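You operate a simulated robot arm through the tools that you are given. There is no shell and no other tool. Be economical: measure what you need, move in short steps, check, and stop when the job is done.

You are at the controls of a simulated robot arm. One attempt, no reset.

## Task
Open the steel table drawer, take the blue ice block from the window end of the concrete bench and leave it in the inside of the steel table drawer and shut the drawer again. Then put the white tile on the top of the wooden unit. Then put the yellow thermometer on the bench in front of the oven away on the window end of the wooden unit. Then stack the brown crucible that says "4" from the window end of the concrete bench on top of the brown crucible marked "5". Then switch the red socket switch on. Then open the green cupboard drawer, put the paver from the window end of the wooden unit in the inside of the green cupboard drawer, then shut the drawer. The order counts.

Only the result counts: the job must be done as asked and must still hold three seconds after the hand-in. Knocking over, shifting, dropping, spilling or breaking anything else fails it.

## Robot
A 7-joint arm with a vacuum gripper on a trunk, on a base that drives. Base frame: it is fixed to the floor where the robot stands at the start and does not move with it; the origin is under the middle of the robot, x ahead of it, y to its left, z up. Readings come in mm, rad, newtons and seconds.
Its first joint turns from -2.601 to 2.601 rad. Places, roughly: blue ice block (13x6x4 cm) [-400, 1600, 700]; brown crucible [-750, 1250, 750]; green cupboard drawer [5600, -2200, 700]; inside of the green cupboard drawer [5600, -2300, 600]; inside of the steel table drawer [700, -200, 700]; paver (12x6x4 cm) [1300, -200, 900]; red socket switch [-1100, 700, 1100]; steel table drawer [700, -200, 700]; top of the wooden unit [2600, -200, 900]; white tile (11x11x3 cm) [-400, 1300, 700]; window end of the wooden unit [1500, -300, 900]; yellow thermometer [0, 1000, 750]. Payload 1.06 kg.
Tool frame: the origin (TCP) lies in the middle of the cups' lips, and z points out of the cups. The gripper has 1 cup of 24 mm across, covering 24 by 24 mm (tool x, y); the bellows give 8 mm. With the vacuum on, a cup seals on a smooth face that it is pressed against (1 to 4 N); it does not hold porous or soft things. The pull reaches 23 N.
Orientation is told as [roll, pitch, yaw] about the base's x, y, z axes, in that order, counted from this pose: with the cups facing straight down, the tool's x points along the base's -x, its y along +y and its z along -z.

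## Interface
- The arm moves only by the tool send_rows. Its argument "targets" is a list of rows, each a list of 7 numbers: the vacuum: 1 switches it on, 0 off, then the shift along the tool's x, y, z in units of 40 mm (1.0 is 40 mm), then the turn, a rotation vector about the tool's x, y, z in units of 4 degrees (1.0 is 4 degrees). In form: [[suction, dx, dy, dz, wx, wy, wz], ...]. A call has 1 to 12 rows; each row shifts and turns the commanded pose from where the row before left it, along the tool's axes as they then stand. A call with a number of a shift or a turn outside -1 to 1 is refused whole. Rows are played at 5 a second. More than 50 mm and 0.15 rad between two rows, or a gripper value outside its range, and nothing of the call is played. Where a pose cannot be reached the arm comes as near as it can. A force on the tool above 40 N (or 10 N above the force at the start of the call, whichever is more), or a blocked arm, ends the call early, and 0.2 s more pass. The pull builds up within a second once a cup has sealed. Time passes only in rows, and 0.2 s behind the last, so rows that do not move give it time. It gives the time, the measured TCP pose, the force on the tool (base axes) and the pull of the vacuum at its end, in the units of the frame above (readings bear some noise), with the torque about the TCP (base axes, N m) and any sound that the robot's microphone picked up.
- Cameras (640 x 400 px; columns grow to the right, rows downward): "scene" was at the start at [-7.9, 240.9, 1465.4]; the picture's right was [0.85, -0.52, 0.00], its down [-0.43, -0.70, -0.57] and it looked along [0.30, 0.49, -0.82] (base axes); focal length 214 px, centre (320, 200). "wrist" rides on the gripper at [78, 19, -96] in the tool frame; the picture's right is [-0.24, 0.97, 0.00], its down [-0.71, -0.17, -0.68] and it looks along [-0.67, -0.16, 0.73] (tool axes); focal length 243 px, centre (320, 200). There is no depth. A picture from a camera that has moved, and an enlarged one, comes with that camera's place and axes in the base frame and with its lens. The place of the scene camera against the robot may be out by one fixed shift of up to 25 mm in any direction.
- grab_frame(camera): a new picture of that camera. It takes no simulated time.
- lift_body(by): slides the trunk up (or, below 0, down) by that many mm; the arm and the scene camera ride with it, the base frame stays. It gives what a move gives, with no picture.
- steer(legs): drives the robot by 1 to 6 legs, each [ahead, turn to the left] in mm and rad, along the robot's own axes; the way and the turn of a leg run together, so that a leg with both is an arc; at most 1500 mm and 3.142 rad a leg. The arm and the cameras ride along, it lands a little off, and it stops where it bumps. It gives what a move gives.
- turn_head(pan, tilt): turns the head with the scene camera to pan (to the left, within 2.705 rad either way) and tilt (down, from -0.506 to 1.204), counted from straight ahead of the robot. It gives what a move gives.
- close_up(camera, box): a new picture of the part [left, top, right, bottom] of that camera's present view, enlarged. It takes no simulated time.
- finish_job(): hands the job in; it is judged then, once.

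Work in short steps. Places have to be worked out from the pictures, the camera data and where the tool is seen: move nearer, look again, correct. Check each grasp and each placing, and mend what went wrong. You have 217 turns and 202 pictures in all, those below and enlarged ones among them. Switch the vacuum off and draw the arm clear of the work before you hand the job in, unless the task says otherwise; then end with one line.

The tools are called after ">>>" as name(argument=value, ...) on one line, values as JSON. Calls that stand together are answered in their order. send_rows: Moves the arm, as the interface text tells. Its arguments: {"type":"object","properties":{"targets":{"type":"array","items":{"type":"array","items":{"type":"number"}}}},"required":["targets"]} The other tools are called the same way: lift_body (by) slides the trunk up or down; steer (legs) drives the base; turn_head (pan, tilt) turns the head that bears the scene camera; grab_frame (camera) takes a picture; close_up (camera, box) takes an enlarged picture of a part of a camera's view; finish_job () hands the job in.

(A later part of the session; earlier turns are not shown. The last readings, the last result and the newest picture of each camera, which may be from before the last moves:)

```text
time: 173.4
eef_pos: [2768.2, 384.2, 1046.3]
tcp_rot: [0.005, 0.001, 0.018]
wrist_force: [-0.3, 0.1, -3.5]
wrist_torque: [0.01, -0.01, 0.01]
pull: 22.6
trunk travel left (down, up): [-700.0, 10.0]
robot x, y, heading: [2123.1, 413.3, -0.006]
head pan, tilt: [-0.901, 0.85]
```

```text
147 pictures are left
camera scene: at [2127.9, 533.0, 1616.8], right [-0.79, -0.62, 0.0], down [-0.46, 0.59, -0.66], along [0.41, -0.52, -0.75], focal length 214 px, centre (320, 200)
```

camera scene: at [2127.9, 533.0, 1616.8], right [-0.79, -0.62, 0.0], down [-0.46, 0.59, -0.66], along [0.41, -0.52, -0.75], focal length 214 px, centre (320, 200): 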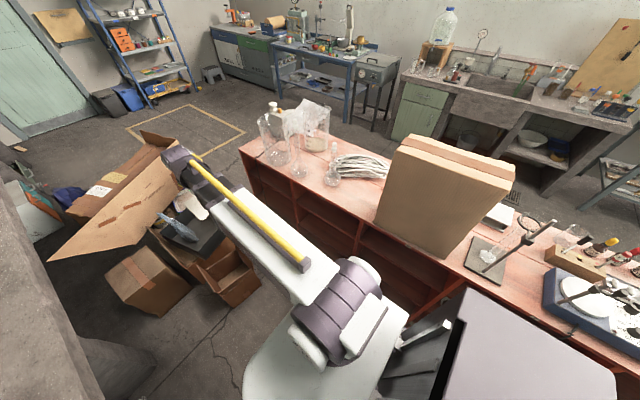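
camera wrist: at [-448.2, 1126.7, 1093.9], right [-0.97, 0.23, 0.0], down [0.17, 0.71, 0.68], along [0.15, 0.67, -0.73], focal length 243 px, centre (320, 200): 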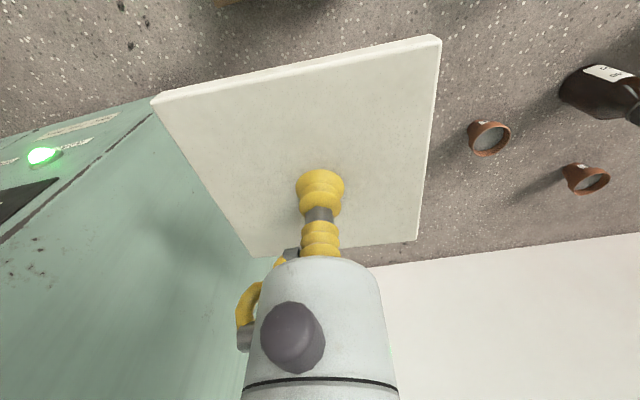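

Raise 80 mm to clear the flask, then turn the robot right ~1.05 rad so the arm comes over the free spot.

>>> send_rows(targets=[[1, 0, 0, -0.7, 0, 0, 0], [1, 0, 0, -0.7, 0, 0, 0], [1, 0, 0, -0.6, 0, 0, 0]])

>>> steer(legs=[[0, -1.05]])

>>> grab_frame(camera="wrist")

>>> turn_head(pan=0.1, tilt=0.85)

>>> grab_frame(camera="scene")

```text
time: 174.2
eef_pos: [2769.3, 382.7, 1125.6]
tcp_rot: [0.005, 0.001, 0.018]
wrist_force: [-0.6, -0.2, -2.7]
wrist_torque: [0.03, -0.01, 0.02]
pull: 23.2
trunk travel left (down, up): [-700.0, 10.0]
robot x, y, heading: [2125.6, 416.6, -0.007]
head pan, tilt: [-0.901, 0.85]
```

```text
time: 177.2
eef_pos: [2417.9, -159.4, 1125.9]
tcp_rot: [0.006, -0.001, -1.03]
wrist_force: [-0.5, -0.3, -4.0]
wrist_torque: [0.0, -0.02, 0.0]
pull: 23.0
trunk travel left (down, up): [-700.0, 10.0]
robot x, y, heading: [2122.0, 416.2, -1.059]
head pan, tilt: [-0.901, 0.85]
```

```text
146 pictures are left
camera wrist: at [2393.3, -83.1, 1222.3], right [0.95, 0.3, 0.0], down [0.22, -0.7, 0.68], along [0.21, -0.65, -0.73], focal length 243 px, centre (320, 200)
```

wrist: 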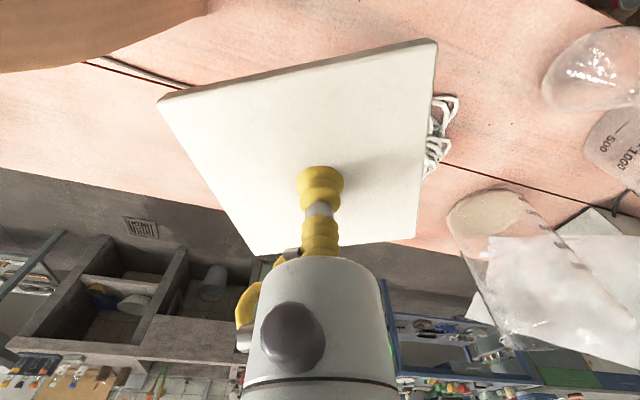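

```text
time: 178.5
eef_pos: [2418.2, -159.7, 1125.6]
tcp_rot: [0.004, 0.002, -1.032]
wrist_force: [0.1, 0.9, -3.2]
wrist_torque: [0.02, -0.01, 0.03]
pull: 23.0
trunk travel left (down, up): [-700.0, 10.0]
robot x, y, heading: [2122.5, 417.2, -1.051]
head pan, tilt: [0.099, 0.85]
```

```text
145 pictures are left
camera scene: at [2294.1, 483.3, 1616.8], right [-0.82, -0.58, 0.0], down [-0.43, 0.61, -0.66], along [0.38, -0.54, -0.75], focal length 214 px, centre (320, 200)
```

scene: 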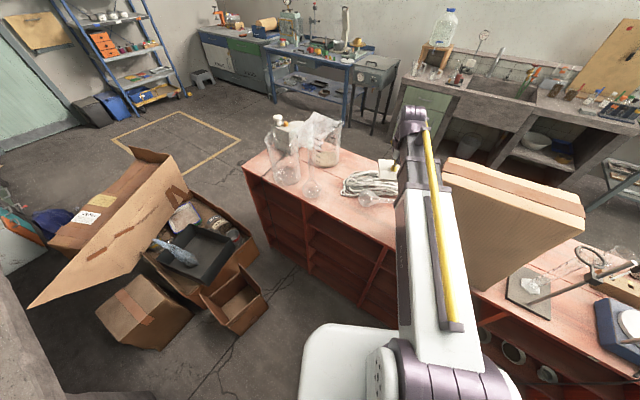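

Check that the flask wasn't touched.

>>> close_up(camera="scene", box=[240, 110, 400, 210])

```text
4.00 times, centred on (320, 160) of scene
camera zoom: at [2294.1, 483.3, 1616.8], right [-0.82, -0.58, 0.0], down [-0.43, 0.61, -0.66], along [0.38, -0.54, -0.75], focal length 858 px, centre (320, 360)
```

zoom: 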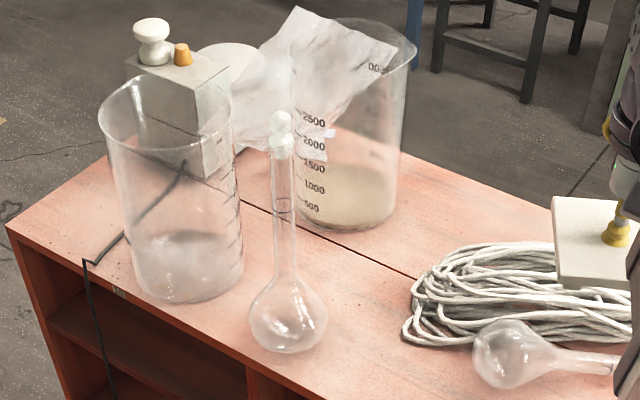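

A flask appears to be lying near the spot — I need to verify whether the swing tipped it. Looking closer.

>>> close_up(camera="scene", box=[330, 160, 410, 210])

>>> close_up(camera="wrist", box=[400, 0, 640, 150])

```text
8.00 times, centred on (370, 185) of scene
camera zoom: at [2294.1, 483.3, 1616.8], right [-0.82, -0.58, 0.0], down [-0.43, 0.61, -0.66], along [0.38, -0.54, -0.75], focal length 1716 px, centre (-80, 320)
```

zoom: 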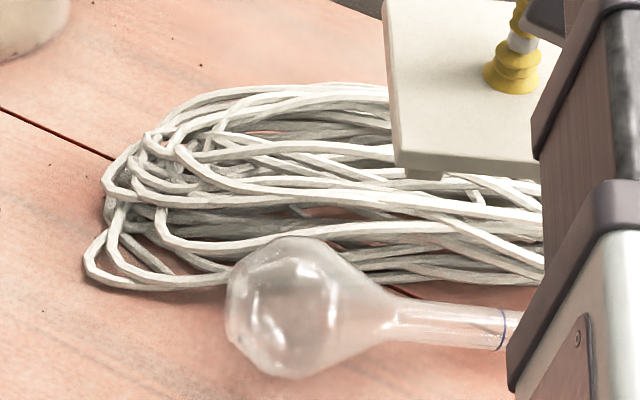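

```text
2.67 times, centred on (520, 75) of wrist
camera zoom: at [2393.4, -83.0, 1222.3], right [0.95, 0.3, 0.0], down [0.22, -0.7, 0.68], along [0.21, -0.65, -0.73], focal length 647 px, centre (-213, 533)
```

zoom: 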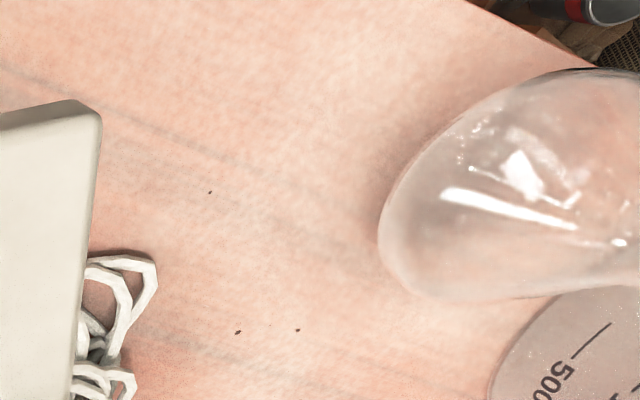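

The swing did tip the flask (its neck reached z≈1100). I'll first set the tile down at ≈(2395,−92), clear of the lying flask, then stand the flask up again at its original place (~(2570,−125)). Lower, shift, rotate tile square.

>>> send_rows(targets=[[1, 0, 0, 0.8, 0, 0, 0], [1, 0, 0, 0.8, 0, 0, 0], [1, 0.5, 0.1, 0.6, 0, 0, 0], [1, 0.6, 0.1, 0.3, 0, 0, 0], [1, 0.6, 0.14, 0, 0, 0, 0]])

>>> send_rows(targets=[[1, 0, 0, 0, 0, 0, 1], [1, 0, 0, 0, 0, 0, 1], [1, 0, 0, 0, 0, 0, 1], [1, 0, 0, 0, 0, 0, 1], [1, 0, 0, 0, 0, 0, 1], [1, 0, 0, 0, 0, 0, 1], [1, 0, 0, 0, 0, 0, 1], [1, 0, 0, 0, 0, 0, 0.7]])

>>> grab_frame(camera="wrist")

>>> close_up(camera="scene", box=[330, 120, 490, 220])

```text
time: 179.7
eef_pos: [2393.6, -93.0, 1024.5]
tcp_rot: [0.004, 0.0, -1.029]
wrist_force: [-0.1, 0.4, -3.9]
wrist_torque: [0.0, 0.01, -0.01]
pull: 23.0
trunk travel left (down, up): [-700.0, 10.0]
robot x, y, heading: [2124.6, 417.1, -1.053]
head pan, tilt: [0.099, 0.85]
```

```text
time: 181.5
eef_pos: [2393.4, -93.6, 1026.9]
tcp_rot: [0.004, 0.003, -1.569]
wrist_force: [-0.4, 0.9, -2.7]
wrist_torque: [0.01, -0.02, 0.02]
pull: 22.9
trunk travel left (down, up): [-700.0, 10.0]
robot x, y, heading: [2122.1, 414.1, -1.051]
head pan, tilt: [0.099, 0.85]
```

```text
141 pictures are left
camera wrist: at [2413.2, -16.1, 1122.4], right [0.97, -0.23, 0.0], down [-0.17, -0.71, 0.68], along [-0.16, -0.66, -0.73], focal length 243 px, centre (320, 200)
```

wrist: 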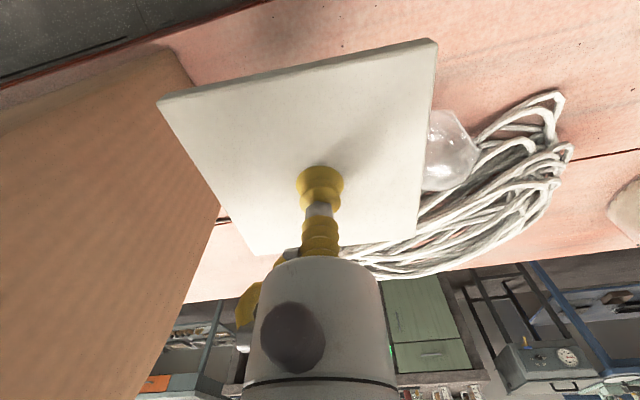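

```text
4.00 times, centred on (410, 170) of scene
camera zoom: at [2294.2, 483.3, 1616.8], right [-0.82, -0.58, 0.0], down [-0.43, 0.61, -0.66], along [0.38, -0.54, -0.75], focal length 858 px, centre (-40, 320)
```

zoom: 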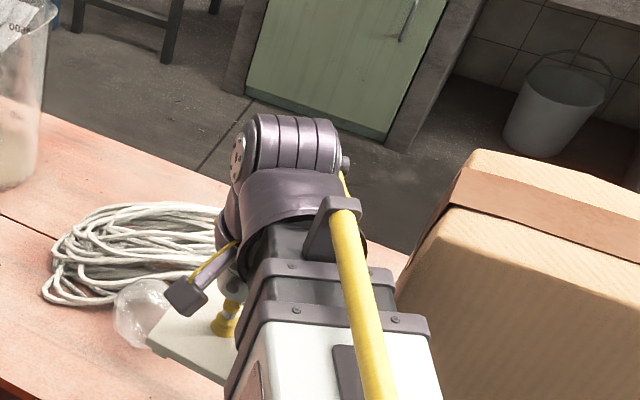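

Shift slightly away from the flask and lower toward the surface.

>>> send_rows(targets=[[1, 0.2, -0.45, 0.5, 0, 0, 0], [1, 0, 0, 0.8, 0, 0, 0], [1, 0, 0, 0.6, 0, 0, 0], [1, 0, 0, 0.4, 0, 0, 0]])

>>> grab_frame(camera="wrist")

```text
time: 182.5
eef_pos: [2377.9, -86.8, 933.2]
tcp_rot: [0.003, 0.002, -1.568]
wrist_force: [0.7, 0.4, -3.7]
wrist_torque: [-0.01, 0.0, 0.02]
pull: 23.1
trunk travel left (down, up): [-700.0, 10.0]
robot x, y, heading: [2124.4, 415.6, -1.059]
head pan, tilt: [0.099, 0.85]
```

```text
139 pictures are left
camera wrist: at [2395.5, -7.6, 1030.1], right [0.97, -0.23, 0.0], down [-0.17, -0.71, 0.68], along [-0.16, -0.66, -0.73], focal length 243 px, centre (320, 200)
```

wrist: 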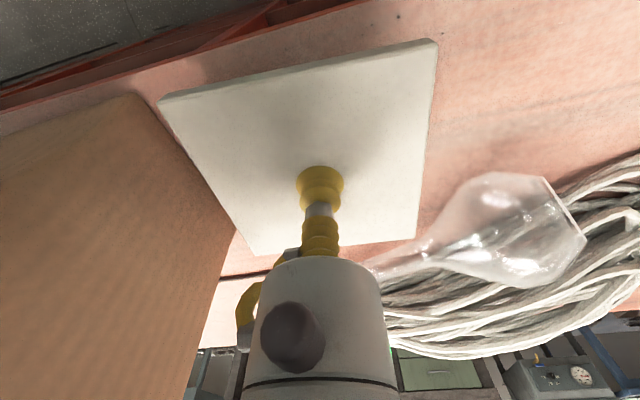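

Clear of the flask. Continue down to contact.

>>> send_rows(targets=[[1, 0, 0, 0.3, 0, 0, 0], [1, 0, 0, 0.2, 0, 0, 0], [1, 0, 0, 0.15, 0, 0, 0], [1, 0, 0, 0, 0, 0, 0]])

>>> send_rows(targets=[[1, 0, 0, 0.15, 0, 0, 0], [1, 0, 0, 0.1, 0, 0, 0], [1, 0, 0, 0, 0, 0, 0]])

```text
time: 183.5
eef_pos: [2377.3, -85.8, 907.6]
tcp_rot: [0.003, 0.002, -1.566]
wrist_force: [0.5, -1.3, -4.4]
wrist_torque: [0.04, -0.05, 0.02]
pull: 23.0
trunk travel left (down, up): [-700.0, 10.0]
robot x, y, heading: [2120.4, 414.9, -1.055]
head pan, tilt: [0.099, 0.85]
```

```text
time: 184.3
eef_pos: [2377.6, -84.9, 898.3]
tcp_rot: [0.005, -0.001, -1.568]
wrist_force: [3.6, -4.8, 17.4]
wrist_torque: [0.03, 0.08, 0.02]
pull: 23.0
trunk travel left (down, up): [-700.0, 10.0]
robot x, y, heading: [2124.1, 411.6, -1.057]
head pan, tilt: [0.099, 0.85]
```

Tile is down (surface ≈872). Release and rise.

>>> send_rows(targets=[[0, 0, 0, -0.1, 0, 0, 0], [0, 0, 0, 0, 0, 0, 0], [0, 0, 0, 0, 0, 0, 0], [0, 0, 0, 0, 0, 0, 0], [0, 0, 0, -0.2, 0, 0, 0], [0, 0, 0, -0.8, 0, 0, 0], [0, 0, 0, -0.9, 0, 0, 0], [0, 0, 0, -0.9, 0, 0, 0]])

>>> grab_frame(camera="wrist")

>>> close_up(camera="scene", box=[240, 110, 448, 240])

```text
time: 186.1
eef_pos: [2376.3, -87.2, 1014.9]
tcp_rot: [0.003, 0.004, -1.568]
wrist_force: [-1.0, -0.6, 0.3]
wrist_torque: [-0.01, 0.02, 0.01]
pull: 0.1
trunk travel left (down, up): [-700.0, 10.0]
robot x, y, heading: [2123.2, 416.2, -1.054]
head pan, tilt: [0.099, 0.85]
```

```text
138 pictures are left
camera wrist: at [2394.7, -8.2, 1111.3], right [0.97, -0.23, 0.0], down [-0.17, -0.71, 0.68], along [-0.16, -0.66, -0.73], focal length 243 px, centre (320, 200)
```

wrist: 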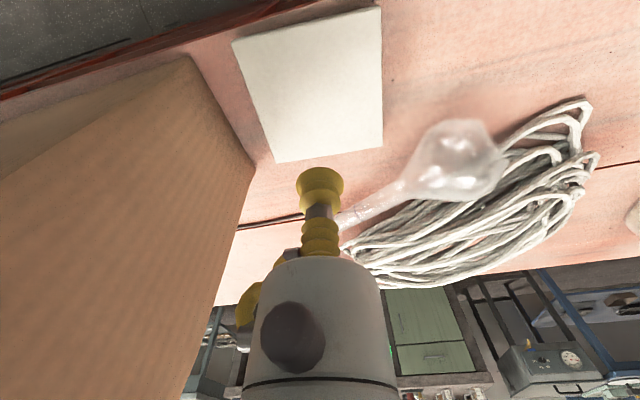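

```text
3.08 times, centred on (344, 175) of scene
camera zoom: at [2294.0, 483.6, 1616.8], right [-0.82, -0.58, 0.0], down [-0.43, 0.61, -0.66], along [0.38, -0.54, -0.75], focal length 660 px, centre (246, 277)
```

zoom: 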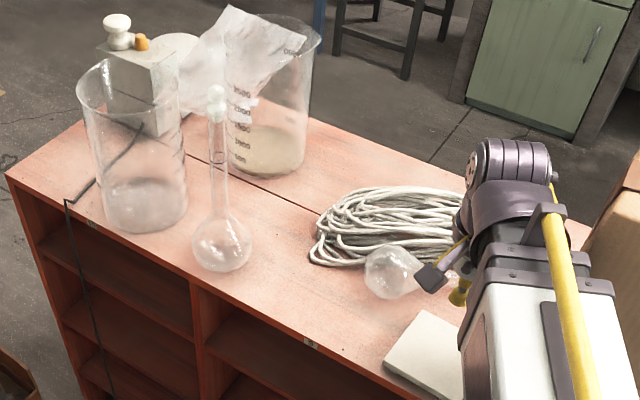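

Tile is placed well. Now to mend the flask: bulb centre ≈(2492,−169), neck pointing toward (−0.79,−0.61). Move above the bulb and look.

>>> send_rows(targets=[[0, -0.5, 0.72, 0, 0, 0, 0], [0, -0.5, 0.72, 0, 0, 0, 0], [0, -0.5, 0.72, 0, 0, 0, 0], [0, -0.55, 0.74, 0, 0, 0, 0]])

>>> grab_frame(camera="wrist")

>>> close_up(camera="scene", box=[320, 140, 416, 200])

```text
time: 187.1
eef_pos: [2494.5, -169.3, 1014.9]
tcp_rot: [0.003, 0.003, -1.567]
wrist_force: [0.4, 0.0, 0.6]
wrist_torque: [0.01, 0.0, 0.0]
pull: 0.1
trunk travel left (down, up): [-700.0, 10.0]
robot x, y, heading: [2123.9, 418.5, -1.057]
head pan, tilt: [0.099, 0.85]
```

```text
136 pictures are left
camera wrist: at [2512.7, -90.5, 1111.7], right [0.97, -0.23, 0.0], down [-0.17, -0.71, 0.68], along [-0.16, -0.66, -0.73], focal length 243 px, centre (320, 200)
```

wrist: 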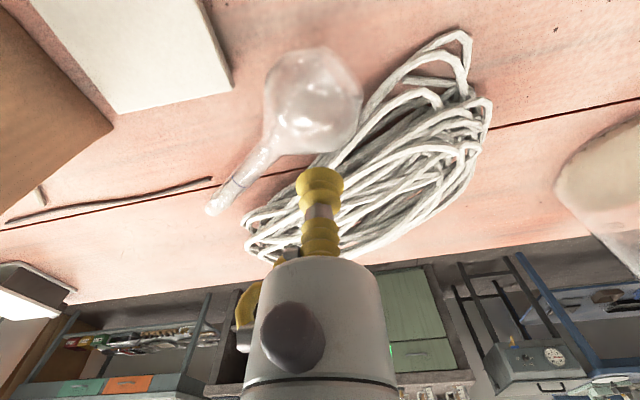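

```text
6.67 times, centred on (368, 170) of scene
camera zoom: at [2294.3, 483.3, 1616.8], right [-0.82, -0.58, 0.0], down [-0.43, 0.61, -0.66], along [0.38, -0.54, -0.75], focal length 1430 px, centre (0, 400)
```

zoom: 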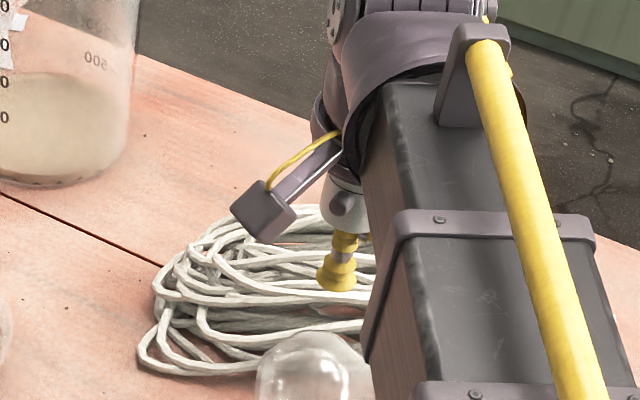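

Bulb centre ≈(2492,−162,911), radius ≈39, neck pointing (−0.83,−0.56) and drooping ~8°. I'll pre-lean the tool 28° toward the neck side so that after rotating 98° the flask stands upright with the gripper above the surface.

>>> send_rows(targets=[[0, 0, 0, 0, -0.83, 0.56, 0], [0, 0, 0, 0, -0.83, 0.56, 0], [0, 0, 0, 0, -0.83, 0.56, 0], [0, 0, 0, 0, -0.83, 0.56, 0], [0, 0, 0, 0, -0.83, 0.56, 0], [0, 0, 0, 0, -0.83, 0.56, 0], [0, 0, 0, 0, -0.83, 0.56, 0]])

>>> grab_frame(camera="wrist")

```text
time: 188.7
eef_pos: [2492.7, -168.6, 1014.0]
tcp_rot: [0.422, 0.268, -1.51]
wrist_force: [-0.5, 0.1, 0.3]
wrist_torque: [0.0, 0.0, -0.03]
pull: 0.0
trunk travel left (down, up): [-700.0, 10.0]
robot x, y, heading: [2122.6, 417.9, -1.052]
head pan, tilt: [0.099, 0.85]
```

```text
134 pictures are left
camera wrist: at [2468.3, -118.8, 1127.8], right [0.91, -0.28, 0.32], down [-0.38, -0.86, 0.35], along [0.18, -0.44, -0.88], focal length 243 px, centre (320, 200)
```

wrist: 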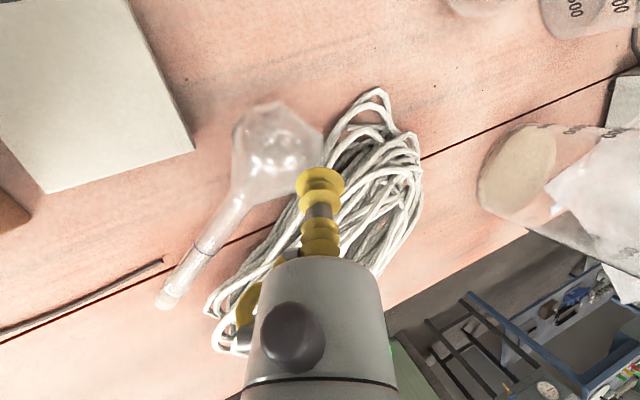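

Move to 25 mm stand-off along the lean direction and check.

>>> send_rows(targets=[[0, -0.3, -0.58, 0.32, 0, 0, 0], [0, -0.3, -0.57, 0.32, 0, 0, 0]])

>>> grab_frame(camera="wrist")

```text
time: 189.3
eef_pos: [2463.8, -182.4, 966.7]
tcp_rot: [0.42, 0.269, -1.509]
wrist_force: [0.6, 0.0, -0.3]
wrist_torque: [0.02, 0.0, 0.0]
pull: 0.0
trunk travel left (down, up): [-700.0, 10.0]
robot x, y, heading: [2122.3, 414.7, -1.052]
head pan, tilt: [0.099, 0.85]
```

```text
133 pictures are left
camera wrist: at [2438.3, -132.9, 1080.4], right [0.91, -0.28, 0.32], down [-0.38, -0.86, 0.35], along [0.18, -0.44, -0.88], focal length 243 px, centre (320, 200)
```

wrist: 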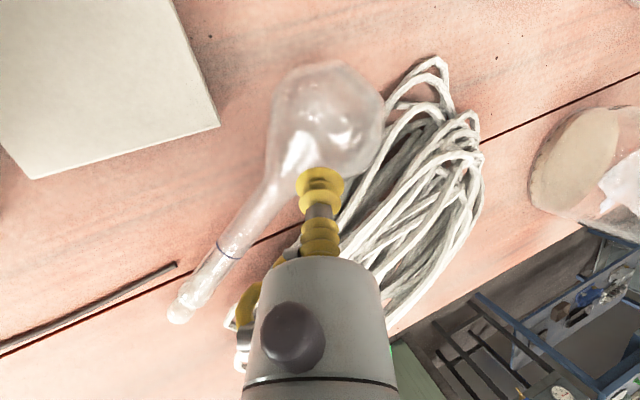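

Adjust laterally by ~(4,7) mm and approach with vacuum on.

>>> send_rows(targets=[[1, 0.1, 0.17, 0.2, 0, 0, 0], [1, 0, 0, 0.2, 0, 0, 0], [1, 0, 0, 0.1, 0, 0, 0], [1, 0, 0, 0.1, 0, 0, 0], [1, 0, 0, 0, 0, 0, 0]])

>>> grab_frame(camera="wrist")

```text
time: 190.5
eef_pos: [2476.8, -170.6, 950.5]
tcp_rot: [0.42, 0.268, -1.51]
wrist_force: [-0.7, -1.1, 12.7]
wrist_torque: [0.11, -0.17, -0.01]
pull: 22.8
trunk travel left (down, up): [-700.0, 10.0]
robot x, y, heading: [2125.7, 417.3, -1.055]
head pan, tilt: [0.099, 0.85]
```

```text
132 pictures are left
camera wrist: at [2452.1, -122.0, 1064.3], right [0.91, -0.28, 0.32], down [-0.39, -0.85, 0.35], along [0.18, -0.44, -0.88], focal length 243 px, centre (320, 200)
```

wrist: 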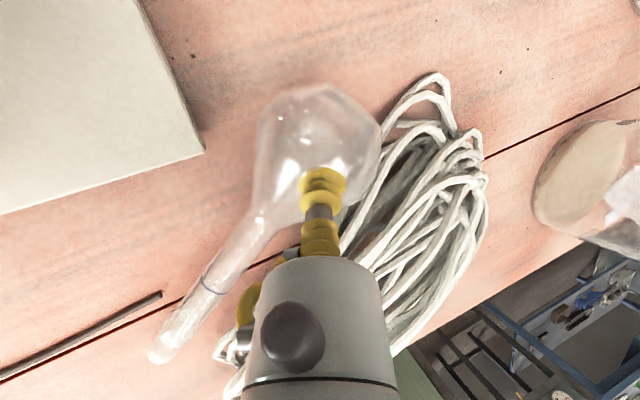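

Sealed on the bulb. Lift straight up.

>>> send_rows(targets=[[1, 0.08, 0.12, -0.27, 0, 0, 0], [1, 0.13, 0.19, -0.44, 0, 0, 0], [1, 0.24, 0.35, -0.8, 0, 0, 0], [1, 0.24, 0.35, -0.8, 0, 0, 0], [1, 0.24, 0.35, -0.8, 0, 0, 0], [1, 0.24, 0.35, -0.8, 0, 0, 0]])

>>> grab_frame(camera="wrist")

>>> close_up(camera="scene", box=[300, 110, 460, 210])

```text
time: 191.9
eef_pos: [2477.5, -172.7, 1126.9]
tcp_rot: [0.419, 0.268, -1.509]
wrist_force: [-0.9, 0.2, -0.2]
wrist_torque: [0.0, -0.05, -0.04]
pull: 23.1
trunk travel left (down, up): [-700.0, 10.0]
robot x, y, heading: [2124.3, 416.7, -1.053]
head pan, tilt: [0.099, 0.85]
```

```text
131 pictures are left
camera wrist: at [2451.5, -123.4, 1239.6], right [0.91, -0.28, 0.32], down [-0.38, -0.86, 0.35], along [0.18, -0.44, -0.88], focal length 243 px, centre (320, 200)
```

wrist: 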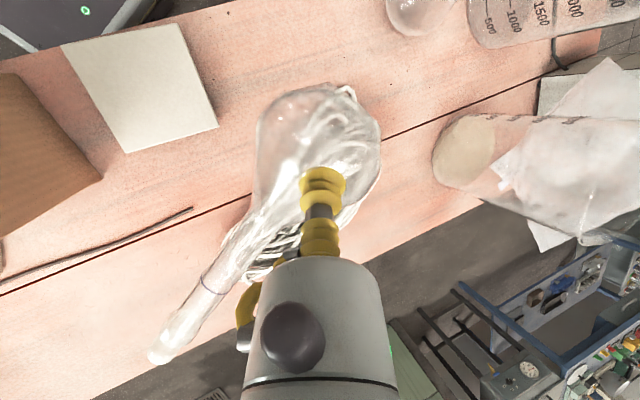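

```text
4.00 times, centred on (380, 160) of scene
camera zoom: at [2293.9, 483.5, 1616.8], right [-0.82, -0.58, 0.0], down [-0.43, 0.61, -0.66], along [0.38, -0.54, -0.75], focal length 858 px, centre (80, 360)
```

zoom: 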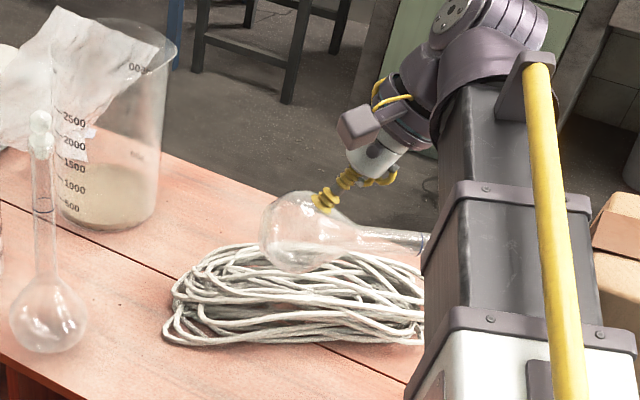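

Flask held. Move it toward the aisle (+y), then turn the robot back to face along the aisle and reverse a bit.

>>> send_rows(targets=[[1, 0.92, -0.05, 0.25, 0, 0, 0], [1, 0.92, -0.05, 0.25, 0, 0, 0], [1, 0.92, -0.05, 0.25, 0, 0, 0], [1, 0.92, -0.05, 0.25, 0, 0, 0]])

>>> steer(legs=[[0, 1.05], [-260, 0]])

>>> grab_frame(camera="scene")

```text
time: 192.9
eef_pos: [2475.3, -18.8, 1127.9]
tcp_rot: [0.42, 0.268, -1.51]
wrist_force: [0.0, 0.1, -1.9]
wrist_torque: [0.02, -0.07, 0.04]
pull: 22.9
trunk travel left (down, up): [-700.0, 10.0]
robot x, y, heading: [2124.6, 413.1, -1.055]
head pan, tilt: [0.099, 0.85]
```

```text
time: 197.4
eef_pos: [2416.7, 506.3, 1127.7]
tcp_rot: [0.42, 0.271, -0.459]
wrist_force: [-0.5, 0.6, -1.6]
wrist_torque: [0.05, 0.0, -0.01]
pull: 22.4
trunk travel left (down, up): [-700.0, 10.0]
robot x, y, heading: [1862.7, 418.4, -0.001]
head pan, tilt: [0.099, 0.85]
```

```text
129 pictures are left
camera scene: at [1897.9, 602.2, 1616.8], right [0.1, -1.0, 0.0], down [-0.75, -0.07, -0.66], along [0.66, 0.06, -0.75], focal length 214 px, centre (320, 200)
```

scene: 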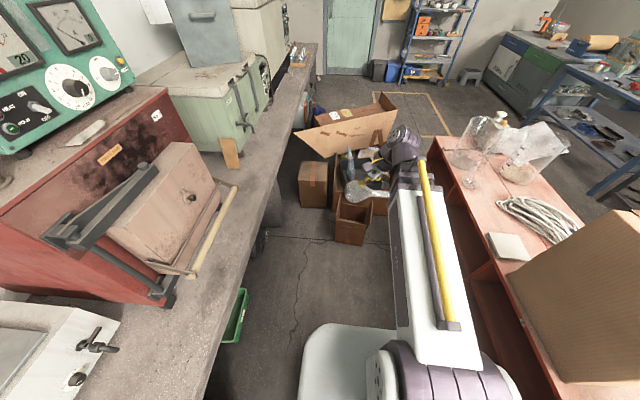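

Now extend to (≈2567,305) over the aisle, then rotate the flask upright (98° in two calls).

>>> send_rows(targets=[[1, -0.77, -0.28, -0.35, 0, 0, 0], [1, -0.77, -0.28, -0.35, 0, 0, 0], [1, -0.77, -0.28, -0.35, 0, 0, 0], [1, -0.77, -0.28, -0.35, 0, 0, 0], [1, -0.77, -0.28, -0.35, 0, 0, 0], [1, -0.77, -0.28, -0.35, 0, 0, 0], [1, -0.77, -0.28, -0.35, 0, 0, 0]])

>>> send_rows(targets=[[1, 0, 0, 0, 0.83, -0.56, 0], [1, 0, 0, 0, 0.83, -0.56, 0], [1, 0, 0, 0, 0.83, -0.56, 0], [1, 0, 0, 0, 0.83, -0.56, 0], [1, 0, 0, 0, 0.83, -0.56, 0], [1, 0, 0, 0, 0.83, -0.56, 0], [1, 0, 0, 0, 0.83, -0.56, 0], [1, 0, 0, 0, 0.83, -0.56, 0], [1, 0, 0, 0, 0.83, -0.56, 0], [1, 0, 0, 0, 0.83, -0.56, 0], [1, 0, 0, 0, 0.83, -0.56, 0], [1, 0, 0, 0, 0.83, -0.56, 0]])

>>> send_rows(targets=[[1, 0, 0, 0, 0.83, -0.56, 0], [1, 0, 0, 0, 0.83, -0.56, 0], [1, 0, 0, 0, 0.83, -0.56, 0], [1, 0, 0, 0, 0.83, -0.56, 0], [1, 0, 0, 0, 0.83, -0.56, 0], [1, 0, 0, 0, 0.83, -0.56, 0], [1, 0, 0, 0, 0.83, -0.56, 0], [1, 0, 0, 0, 0.83, -0.56, 0], [1, 0, 0, 0, 0.83, -0.56, 0], [1, 0, 0, 0, 0.83, -0.56, 0], [1, 0, 0, 0, 0.83, -0.56, 0], [1, 0, 0, 0, 0.83, -0.56, 0]])

>>> grab_frame(camera="wrist")

>>> grab_frame(camera="scene")

```text
time: 199.0
eef_pos: [2568.3, 307.9, 1126.8]
tcp_rot: [0.419, 0.27, -0.461]
wrist_force: [0.1, -0.6, -1.9]
wrist_torque: [0.04, 0.02, 0.01]
pull: 22.8
trunk travel left (down, up): [-700.0, 10.0]
robot x, y, heading: [1865.9, 418.1, -0.002]
head pan, tilt: [0.099, 0.85]
```

```text
time: 201.6
eef_pos: [2568.4, 307.3, 1126.4]
tcp_rot: [-0.29, -0.193, -0.489]
wrist_force: [-0.2, -0.1, -0.5]
wrist_torque: [0.06, 0.0, -0.03]
pull: 23.3
trunk travel left (down, up): [-700.0, 10.0]
robot x, y, heading: [1869.4, 418.2, -0.001]
head pan, tilt: [0.099, 0.85]
```

```text
time: 204.2
eef_pos: [2568.3, 306.7, 1125.6]
tcp_rot: [-1.116, -0.544, -0.171]
wrist_force: [0.0, 0.2, -0.9]
wrist_torque: [0.07, -0.03, 0.0]
pull: 22.5
trunk travel left (down, up): [-700.0, 10.0]
robot x, y, heading: [1867.3, 412.7, -0.002]
head pan, tilt: [0.099, 0.85]
```

```text
128 pictures are left
camera wrist: at [2504.8, 413.5, 1107.8], right [0.72, 0.31, -0.62], down [0.46, 0.47, 0.76], along [0.53, -0.83, 0.19], focal length 243 px, centre (320, 200)
```

wrist: 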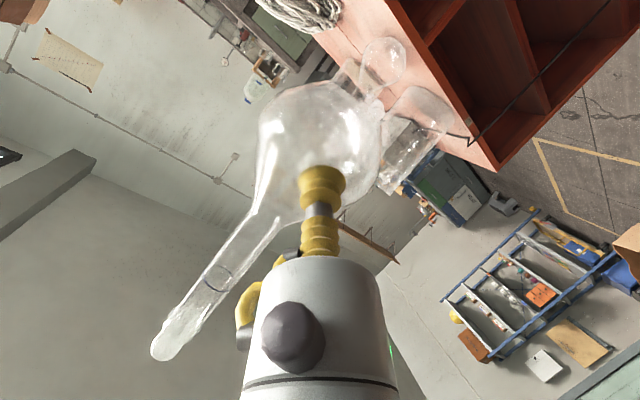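

```text
127 pictures are left
camera scene: at [1898.3, 602.6, 1616.8], right [0.1, -1.0, 0.0], down [-0.75, -0.07, -0.66], along [0.66, 0.06, -0.75], focal length 214 px, centre (320, 200)
```

scene: 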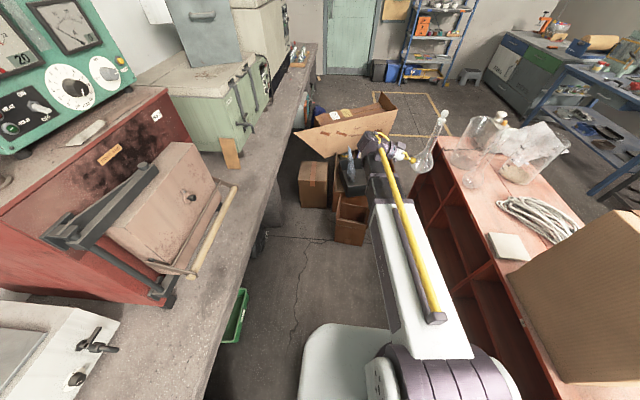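

The flask hangs upright (projection check within ~2°). Carry it to over its original place ≈(2572,−140).

>>> send_rows(targets=[[1, -0.138, -0.33, 0.865, 0, 0, 0], [1, -0.138, -0.33, 0.865, 0, 0, 0], [1, -0.138, -0.33, 0.865, 0, 0, 0], [1, -0.138, -0.33, 0.865, 0, 0, 0], [1, -0.138, -0.33, 0.865, 0, 0, 0], [1, -0.138, -0.33, 0.865, 0, 0, 0], [1, -0.138, -0.33, 0.865, 0, 0, 0], [1, -0.138, -0.33, 0.865, 0, 0, 0], [1, -0.138, -0.33, 0.865, 0, 0, 0], [1, -0.138, -0.33, 0.865, 0, 0, 0], [1, -0.138, -0.33, 0.865, 0, 0, 0]])

>>> turn_head(pan=-0.6, tilt=0.8)

>>> grab_frame(camera="scene")

>>> grab_frame(camera="wrist")

```text
time: 206.6
eef_pos: [2568.1, -105.7, 1126.8]
tcp_rot: [-1.115, -0.545, -0.17]
wrist_force: [-0.2, 0.0, -1.4]
wrist_torque: [0.09, -0.01, 0.01]
pull: 22.9
trunk travel left (down, up): [-700.0, 10.0]
robot x, y, heading: [1864.3, 419.1, -0.005]
head pan, tilt: [0.099, 0.85]
```

```text
time: 207.7
eef_pos: [2568.9, -104.8, 1126.7]
tcp_rot: [-1.112, -0.546, -0.17]
wrist_force: [-0.8, 0.6, -0.2]
wrist_torque: [0.05, 0.04, 0.01]
pull: 22.8
trunk travel left (down, up): [-700.0, 10.0]
robot x, y, heading: [1867.0, 413.8, -0.004]
head pan, tilt: [-0.6, 0.799]
```

```text
126 pictures are left
camera scene: at [1886.9, 549.2, 1620.8], right [-0.57, -0.82, 0.0], down [-0.59, 0.41, -0.7], along [0.57, -0.4, -0.72], focal length 214 px, centre (320, 200)
```

scene: 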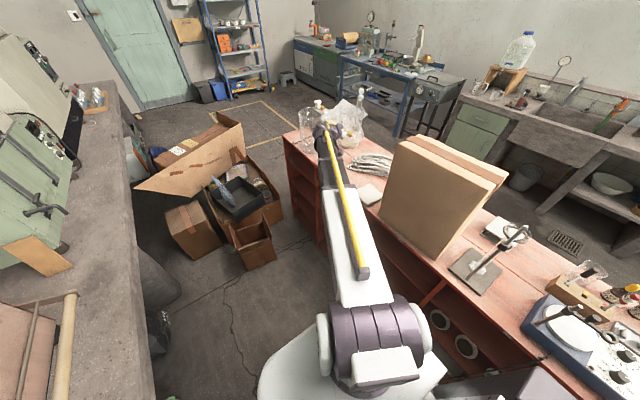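

```text
125 pictures are left
camera wrist: at [2505.2, 1.5, 1108.2], right [0.72, 0.31, -0.62], down [0.46, 0.47, 0.76], along [0.53, -0.83, 0.19], focal length 243 px, centre (320, 200)
```

wrist: 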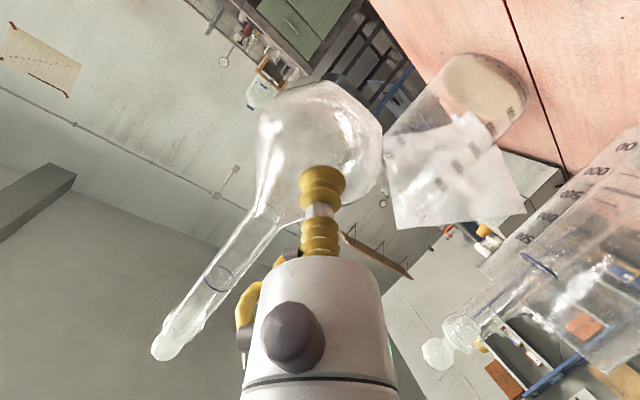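

Clear of the other flask (≈145 mm). Lower 180 mm.

>>> send_rows(targets=[[1, 0.47, 0.68, 0.34, 0, 0, 0], [1, 0.47, 0.68, 0.34, 0, 0, 0], [1, 0.47, 0.68, 0.34, 0, 0, 0], [1, 0.47, 0.68, 0.34, 0, 0, 0], [1, 0.4, 0.58, 0.29, 0, 0, 0]])

>>> grab_frame(camera="wrist")

>>> close_up(camera="scene", box=[270, 80, 430, 180])

```text
time: 208.9
eef_pos: [2565.0, -106.2, 950.8]
tcp_rot: [-1.112, -0.545, -0.171]
wrist_force: [1.0, -0.8, -0.8]
wrist_torque: [0.06, 0.02, -0.02]
pull: 23.6
trunk travel left (down, up): [-700.0, 10.0]
robot x, y, heading: [1866.2, 415.6, -0.003]
head pan, tilt: [-0.6, 0.799]
```

```text
124 pictures are left
camera wrist: at [2503.4, -0.6, 933.1], right [0.72, 0.31, -0.62], down [0.46, 0.47, 0.76], along [0.53, -0.83, 0.19], focal length 243 px, centre (320, 200)
```

wrist: 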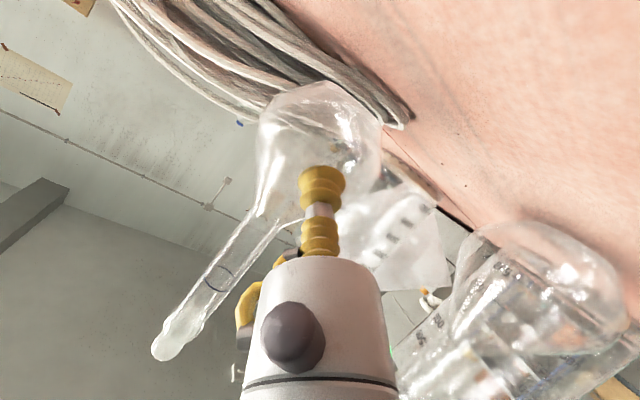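

```text
4.00 times, centred on (350, 130) of scene
camera zoom: at [1886.9, 549.0, 1620.9], right [-0.57, -0.82, 0.0], down [-0.59, 0.41, -0.7], along [0.57, -0.4, -0.72], focal length 858 px, centre (200, 480)
```

zoom: 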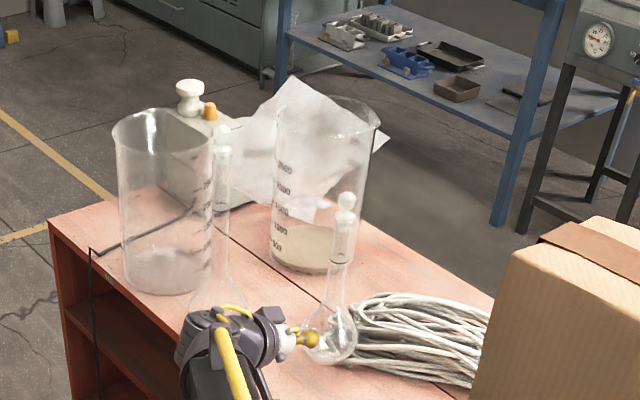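

Nicely upright. Lower slowly to contact.

>>> send_rows(targets=[[1, 0.13, 0.19, 0.094, 0, 0, 0], [1, 0.1, 0.15, 0.075, 0, 0, 0], [1, 0.05, 0.076, 0.038, 0, 0, 0], [1, 0, 0, 0, 0, 0, 0]])

>>> send_rows(targets=[[1, 0.05, 0.076, 0.038, 0, 0, 0], [1, 0, 0, 0, 0, 0, 0]])

```text
time: 209.9
eef_pos: [2566.2, -105.6, 931.1]
tcp_rot: [-1.116, -0.544, -0.171]
wrist_force: [-0.2, 3.2, 3.6]
wrist_torque: [-0.12, -0.02, 0.04]
pull: 22.9
trunk travel left (down, up): [-700.0, 10.0]
robot x, y, heading: [1864.0, 413.6, -0.007]
head pan, tilt: [-0.6, 0.799]
```

```text
time: 210.5
eef_pos: [2566.8, -105.4, 927.5]
tcp_rot: [-1.116, -0.544, -0.171]
wrist_force: [-0.9, 5.8, 4.3]
wrist_torque: [-0.16, 0.0, 0.03]
pull: 22.9
trunk travel left (down, up): [-700.0, 10.0]
robot x, y, heading: [1868.2, 416.6, -0.001]
head pan, tilt: [-0.6, 0.799]
```

Contact. Release gently and retreat along the tool axis.

>>> send_rows(targets=[[0, 0, 0, 0, 0, 0, 0], [0, 0, 0, 0, 0, 0, 0], [0, 0, 0, 0, 0, 0, 0], [0, 0, 0, -0.05, 0, 0, 0], [0, 0, 0, -0.1, 0, 0, 0], [0, 0, 0, -0.3, 0, 0, 0], [0, 0, 0, -0.8, 0, 0, 0], [0, 0, 0, -0.9, 0, 0, 0], [0, 0, 0, -0.9, 0, 0, 0], [0, 0, 0, -0.9, 0, 0, 0]])

>>> close_up(camera="scene", box=[270, 80, 430, 180])

```text
time: 212.7
eef_pos: [2556.4, 41.2, 986.5]
tcp_rot: [-1.115, -0.544, -0.172]
wrist_force: [-0.5, 0.0, -0.1]
wrist_torque: [-0.02, -0.01, -0.02]
pull: 0.1
trunk travel left (down, up): [-700.0, 10.0]
robot x, y, heading: [1862.9, 409.5, -0.005]
head pan, tilt: [-0.6, 0.799]
```

```text
4.00 times, centred on (350, 130) of scene
camera zoom: at [1886.7, 549.2, 1620.8], right [-0.57, -0.82, 0.0], down [-0.59, 0.41, -0.7], along [0.57, -0.4, -0.72], focal length 858 px, centre (200, 480)
```

zoom: 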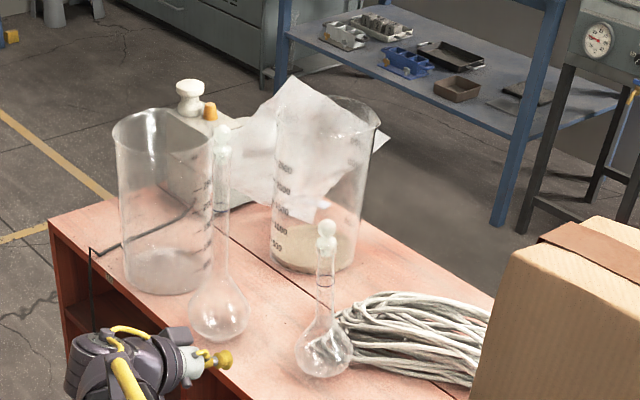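

Flask stands again. Straighten the tool to point down, move the arm into the aisle, and reverse to the earlier viewpoint to compare the flask's place.

>>> send_rows(targets=[[0, 0, 0, -0.9, 0, 0, 0], [0, 0, 0, -0.9, 0, 0, 0], [0, 0, 0, -0.9, 0, 0, 0], [0, 0, 0, -0.9, 0, 0, 0], [0, 0, 0, 0, -0.83, 0.56, 0], [0, 0, 0, 0, -0.83, 0.56, 0], [0, 0, 0, 0, -0.83, 0.56, 0], [0, 0, 0, 0, -0.83, 0.56, 0], [0, 0, 0, 0, -0.83, 0.56, 0], [0, 0, 0, 0, -0.83, 0.56, 0]])

>>> send_rows(targets=[[0, 0, 0, 0, -0.83, 0.56, 0], [0, 0, 0, 0, -0.83, 0.56, 0], [0, 0, 0, 0, -0.83, 0.56, 0], [0, 0, 0, 0, -0.83, 0.56, 0], [0, 0, 0, 0, -0.83, 0.56, 0], [0, 0, 0, 0, -0.83, 0.56, 0], [0, 0, 0, 0, -0.83, 0.56, 0], [0, 0, 0, 0, -0.83, 0.56, 0], [0, 0, 0, 0, -0.83, 0.56, 0], [0, 0, 0, 0, -0.83, 0.56, 0], [0, 0, 0, 0, -0.83, 0.56, 0]])

>>> steer(legs=[[-209, 0]])

>>> turn_head(pan=-0.75, tilt=0.7)

>>> close_up(camera="scene", box=[230, 110, 454, 250])

```text
time: 214.9
eef_pos: [2544.5, 173.9, 1040.6]
tcp_rot: [-0.67, -0.399, -0.376]
wrist_force: [0.3, -0.2, -0.1]
wrist_torque: [0.0, 0.02, -0.03]
pull: 0.1
trunk travel left (down, up): [-700.0, 10.0]
robot x, y, heading: [1862.4, 415.3, -0.008]
head pan, tilt: [-0.6, 0.799]
```

```text
time: 217.3
eef_pos: [2545.7, 173.2, 1040.8]
tcp_rot: [0.007, 0.003, -0.515]
wrist_force: [-0.3, 0.1, -0.3]
wrist_torque: [0.0, -0.01, -0.06]
pull: 0.1
trunk travel left (down, up): [-700.0, 10.0]
robot x, y, heading: [1865.9, 415.2, -0.003]
head pan, tilt: [-0.6, 0.799]
```

```text
time: 218.9
eef_pos: [2336.6, 173.2, 1040.4]
tcp_rot: [0.004, 0.002, -0.516]
wrist_force: [-0.3, -1.1, 0.1]
wrist_torque: [0.02, 0.0, 0.04]
pull: 0.2
trunk travel left (down, up): [-700.0, 10.0]
robot x, y, heading: [1657.1, 413.0, -0.001]
head pan, tilt: [-0.6, 0.799]
```

```text
time: 219.6
eef_pos: [2337.0, 173.7, 1040.5]
tcp_rot: [0.003, 0.001, -0.518]
wrist_force: [0.1, 0.1, -0.8]
wrist_torque: [-0.02, -0.03, -0.04]
pull: 0.1
trunk travel left (down, up): [-700.0, 10.0]
robot x, y, heading: [1658.1, 418.4, -0.001]
head pan, tilt: [-0.75, 0.7]
```

```text
2.86 times, centred on (342, 180) of scene
camera zoom: at [1673.7, 537.1, 1629.0], right [-0.68, -0.73, 0.0], down [-0.47, 0.44, -0.76], along [0.56, -0.52, -0.64], focal length 613 px, centre (257, 257)
```

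zoom: 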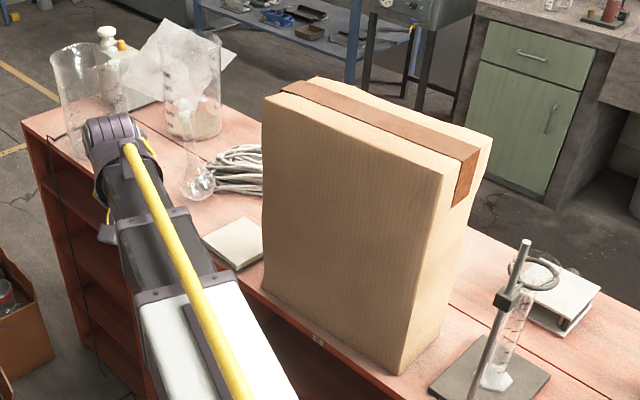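

The flask looks ~15–20 mm off at most. I'll reverse to x≈957 where I also had an earlier picture, and compare from there too.

>>> steer(legs=[[-701, 0]])

>>> turn_head(pan=-0.6, tilt=0.6)

>>> close_up(camera="scene", box=[230, 110, 502, 280])

```text
time: 223.5
eef_pos: [1627.5, 176.5, 1040.3]
tcp_rot: [0.003, 0.001, -0.516]
wrist_force: [0.2, 0.2, 0.0]
wrist_torque: [-0.02, -0.02, -0.02]
pull: 0.0
trunk travel left (down, up): [-700.0, 10.0]
robot x, y, heading: [947.4, 419.9, 0.002]
head pan, tilt: [-0.75, 0.7]
```

```text
time: 224.2
eef_pos: [1626.7, 176.1, 1039.0]
tcp_rot: [0.003, 0.002, -0.516]
wrist_force: [-0.7, 0.1, 0.4]
wrist_torque: [0.01, 0.03, 0.0]
pull: 0.1
trunk travel left (down, up): [-700.0, 10.0]
robot x, y, heading: [943.9, 418.4, -0.002]
head pan, tilt: [-0.6, 0.6]
```

```text
2.35 times, centred on (366, 195) of scene
camera zoom: at [974.1, 546.8, 1637.7], right [-0.57, -0.82, 0.0], down [-0.47, 0.32, -0.82], along [0.68, -0.47, -0.57], focal length 505 px, centre (212, 212)
```

zoom: 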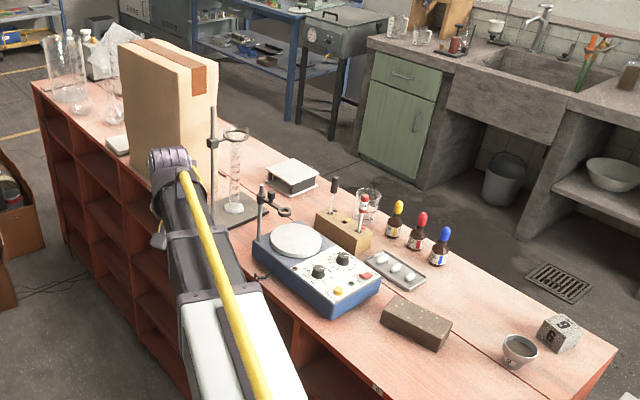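

The flask matches its earlier place within a few mm from this view; good. Next the thermometer, ≈(0,1100). Square the tool yaw and drive to face the bench there.

>>> send_rows(targets=[[0, 0, 0, 0, 0, 0, -1], [0, 0, 0, 0, 0, 0, -1], [0, 0, 0, 0, 0, 0, -1], [0, 0, 0, 0, 0, 0, -1], [0, 0, 0, 0, 0, 0, -1], [0, 0, 0, 0, 0, 0, -1], [0, 0, 0, 0, 0, 0, -1], [0, 0, 0, 0, 0, 0, -0.4]])

>>> steer(legs=[[-514, 0], [-300, 0.6], [-250, 0.5], [0, 0.47]])

>>> turn_head(pan=-0.1, tilt=0.75)

>>> grab_frame(camera="scene")

>>> grab_frame(camera="wrist")

```text
time: 226.0
eef_pos: [1625.9, 176.3, 1041.4]
tcp_rot: [0.006, -0.001, 0.003]
wrist_force: [0.3, 0.4, 0.5]
wrist_torque: [0.03, -0.02, 0.0]
pull: 0.0
trunk travel left (down, up): [-700.0, 10.0]
robot x, y, heading: [948.8, 417.0, -0.006]
head pan, tilt: [-0.6, 0.6]
```

```text
time: 233.4
eef_pos: [224.2, 828.7, 1042.0]
tcp_rot: [0.004, 0.0, 1.572]
wrist_force: [0.1, -0.2, 0.4]
wrist_torque: [0.04, 0.0, 0.01]
pull: 0.1
trunk travel left (down, up): [-700.0, 10.0]
robot x, y, heading: [-17.0, 149.4, 1.573]
head pan, tilt: [-0.6, 0.6]
```

```text
time: 234.4
eef_pos: [223.8, 829.4, 1039.9]
tcp_rot: [0.007, -0.001, 1.572]
wrist_force: [-0.7, 0.4, -0.4]
wrist_torque: [0.0, 0.03, 0.0]
pull: 0.0
trunk travel left (down, up): [-700.0, 10.0]
robot x, y, heading: [-21.8, 148.6, 1.564]
head pan, tilt: [-0.099, 0.75]
```

```text
119 pictures are left
camera scene: at [-181.7, 195.9, 1624.8], right [0.99, -0.1, 0.0], down [-0.07, -0.68, -0.73], along [0.08, 0.73, -0.68], focal length 214 px, centre (320, 200)
```

scene: 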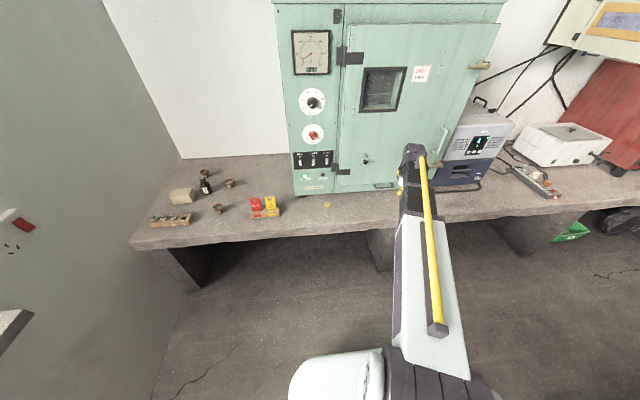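

```text
118 pictures are left
camera wrist: at [205.1, 750.7, 1136.9], right [-0.97, 0.24, 0.0], down [0.17, 0.71, 0.68], along [0.16, 0.67, -0.73], focal length 243 px, centre (320, 200)
```

wrist: 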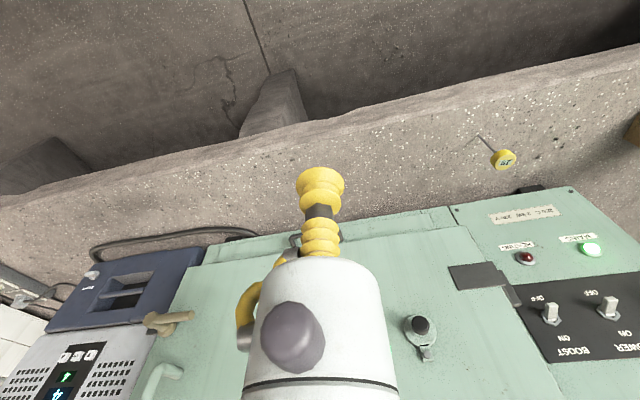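

Thermometer dial lies around (−40…−100,1125). Bring the arm over x≈−50 and drive 150 mm closer for a better look.

>>> send_rows(targets=[[0, 0, 0.9, 0, 0, 0, 0], [0, 0, 0.9, 0, 0, 0, 0], [0, 0, 0.9, 0, 0, 0, 0], [0, 0, 0.9, 0, 0, 0, 0], [0, -0.3, 0.9, 0.2, 0, 0, 0], [0, -0.3, 0.9, 0.2, 0, 0, 0], [0, -0.3, 0.9, 0.2, 0, 0, 0]])

>>> steer(legs=[[150, 0]])

>>> grab_frame(camera="wrist")

```text
time: 236.0
eef_pos: [-28.7, 864.0, 1016.3]
tcp_rot: [0.005, 0.0, 1.571]
wrist_force: [-0.1, 0.7, 0.2]
wrist_torque: [0.03, 0.01, -0.02]
pull: 0.1
trunk travel left (down, up): [-700.0, 10.0]
robot x, y, heading: [-18.3, 149.3, 1.564]
head pan, tilt: [-0.099, 0.75]
```

```text
time: 237.4
eef_pos: [-28.0, 1016.6, 1016.8]
tcp_rot: [0.006, 0.0, 1.573]
wrist_force: [-1.0, -0.8, -0.1]
wrist_torque: [0.03, 0.0, 0.03]
pull: 0.1
trunk travel left (down, up): [-700.0, 10.0]
robot x, y, heading: [-18.1, 302.7, 1.566]
head pan, tilt: [-0.099, 0.75]
```

```text
117 pictures are left
camera wrist: at [-47.8, 938.3, 1113.7], right [-0.97, 0.23, 0.0], down [0.17, 0.71, 0.68], along [0.16, 0.67, -0.73], focal length 243 px, centre (320, 200)
```

wrist: 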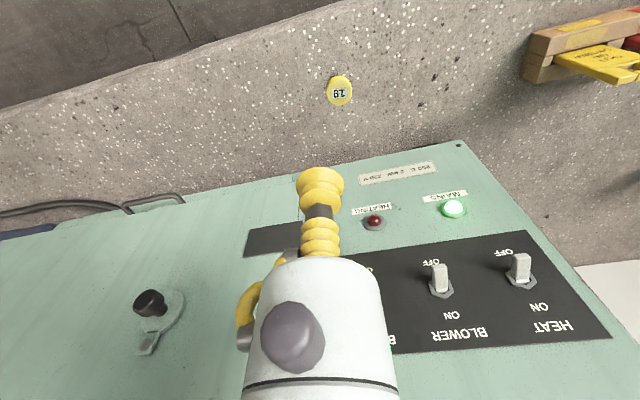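

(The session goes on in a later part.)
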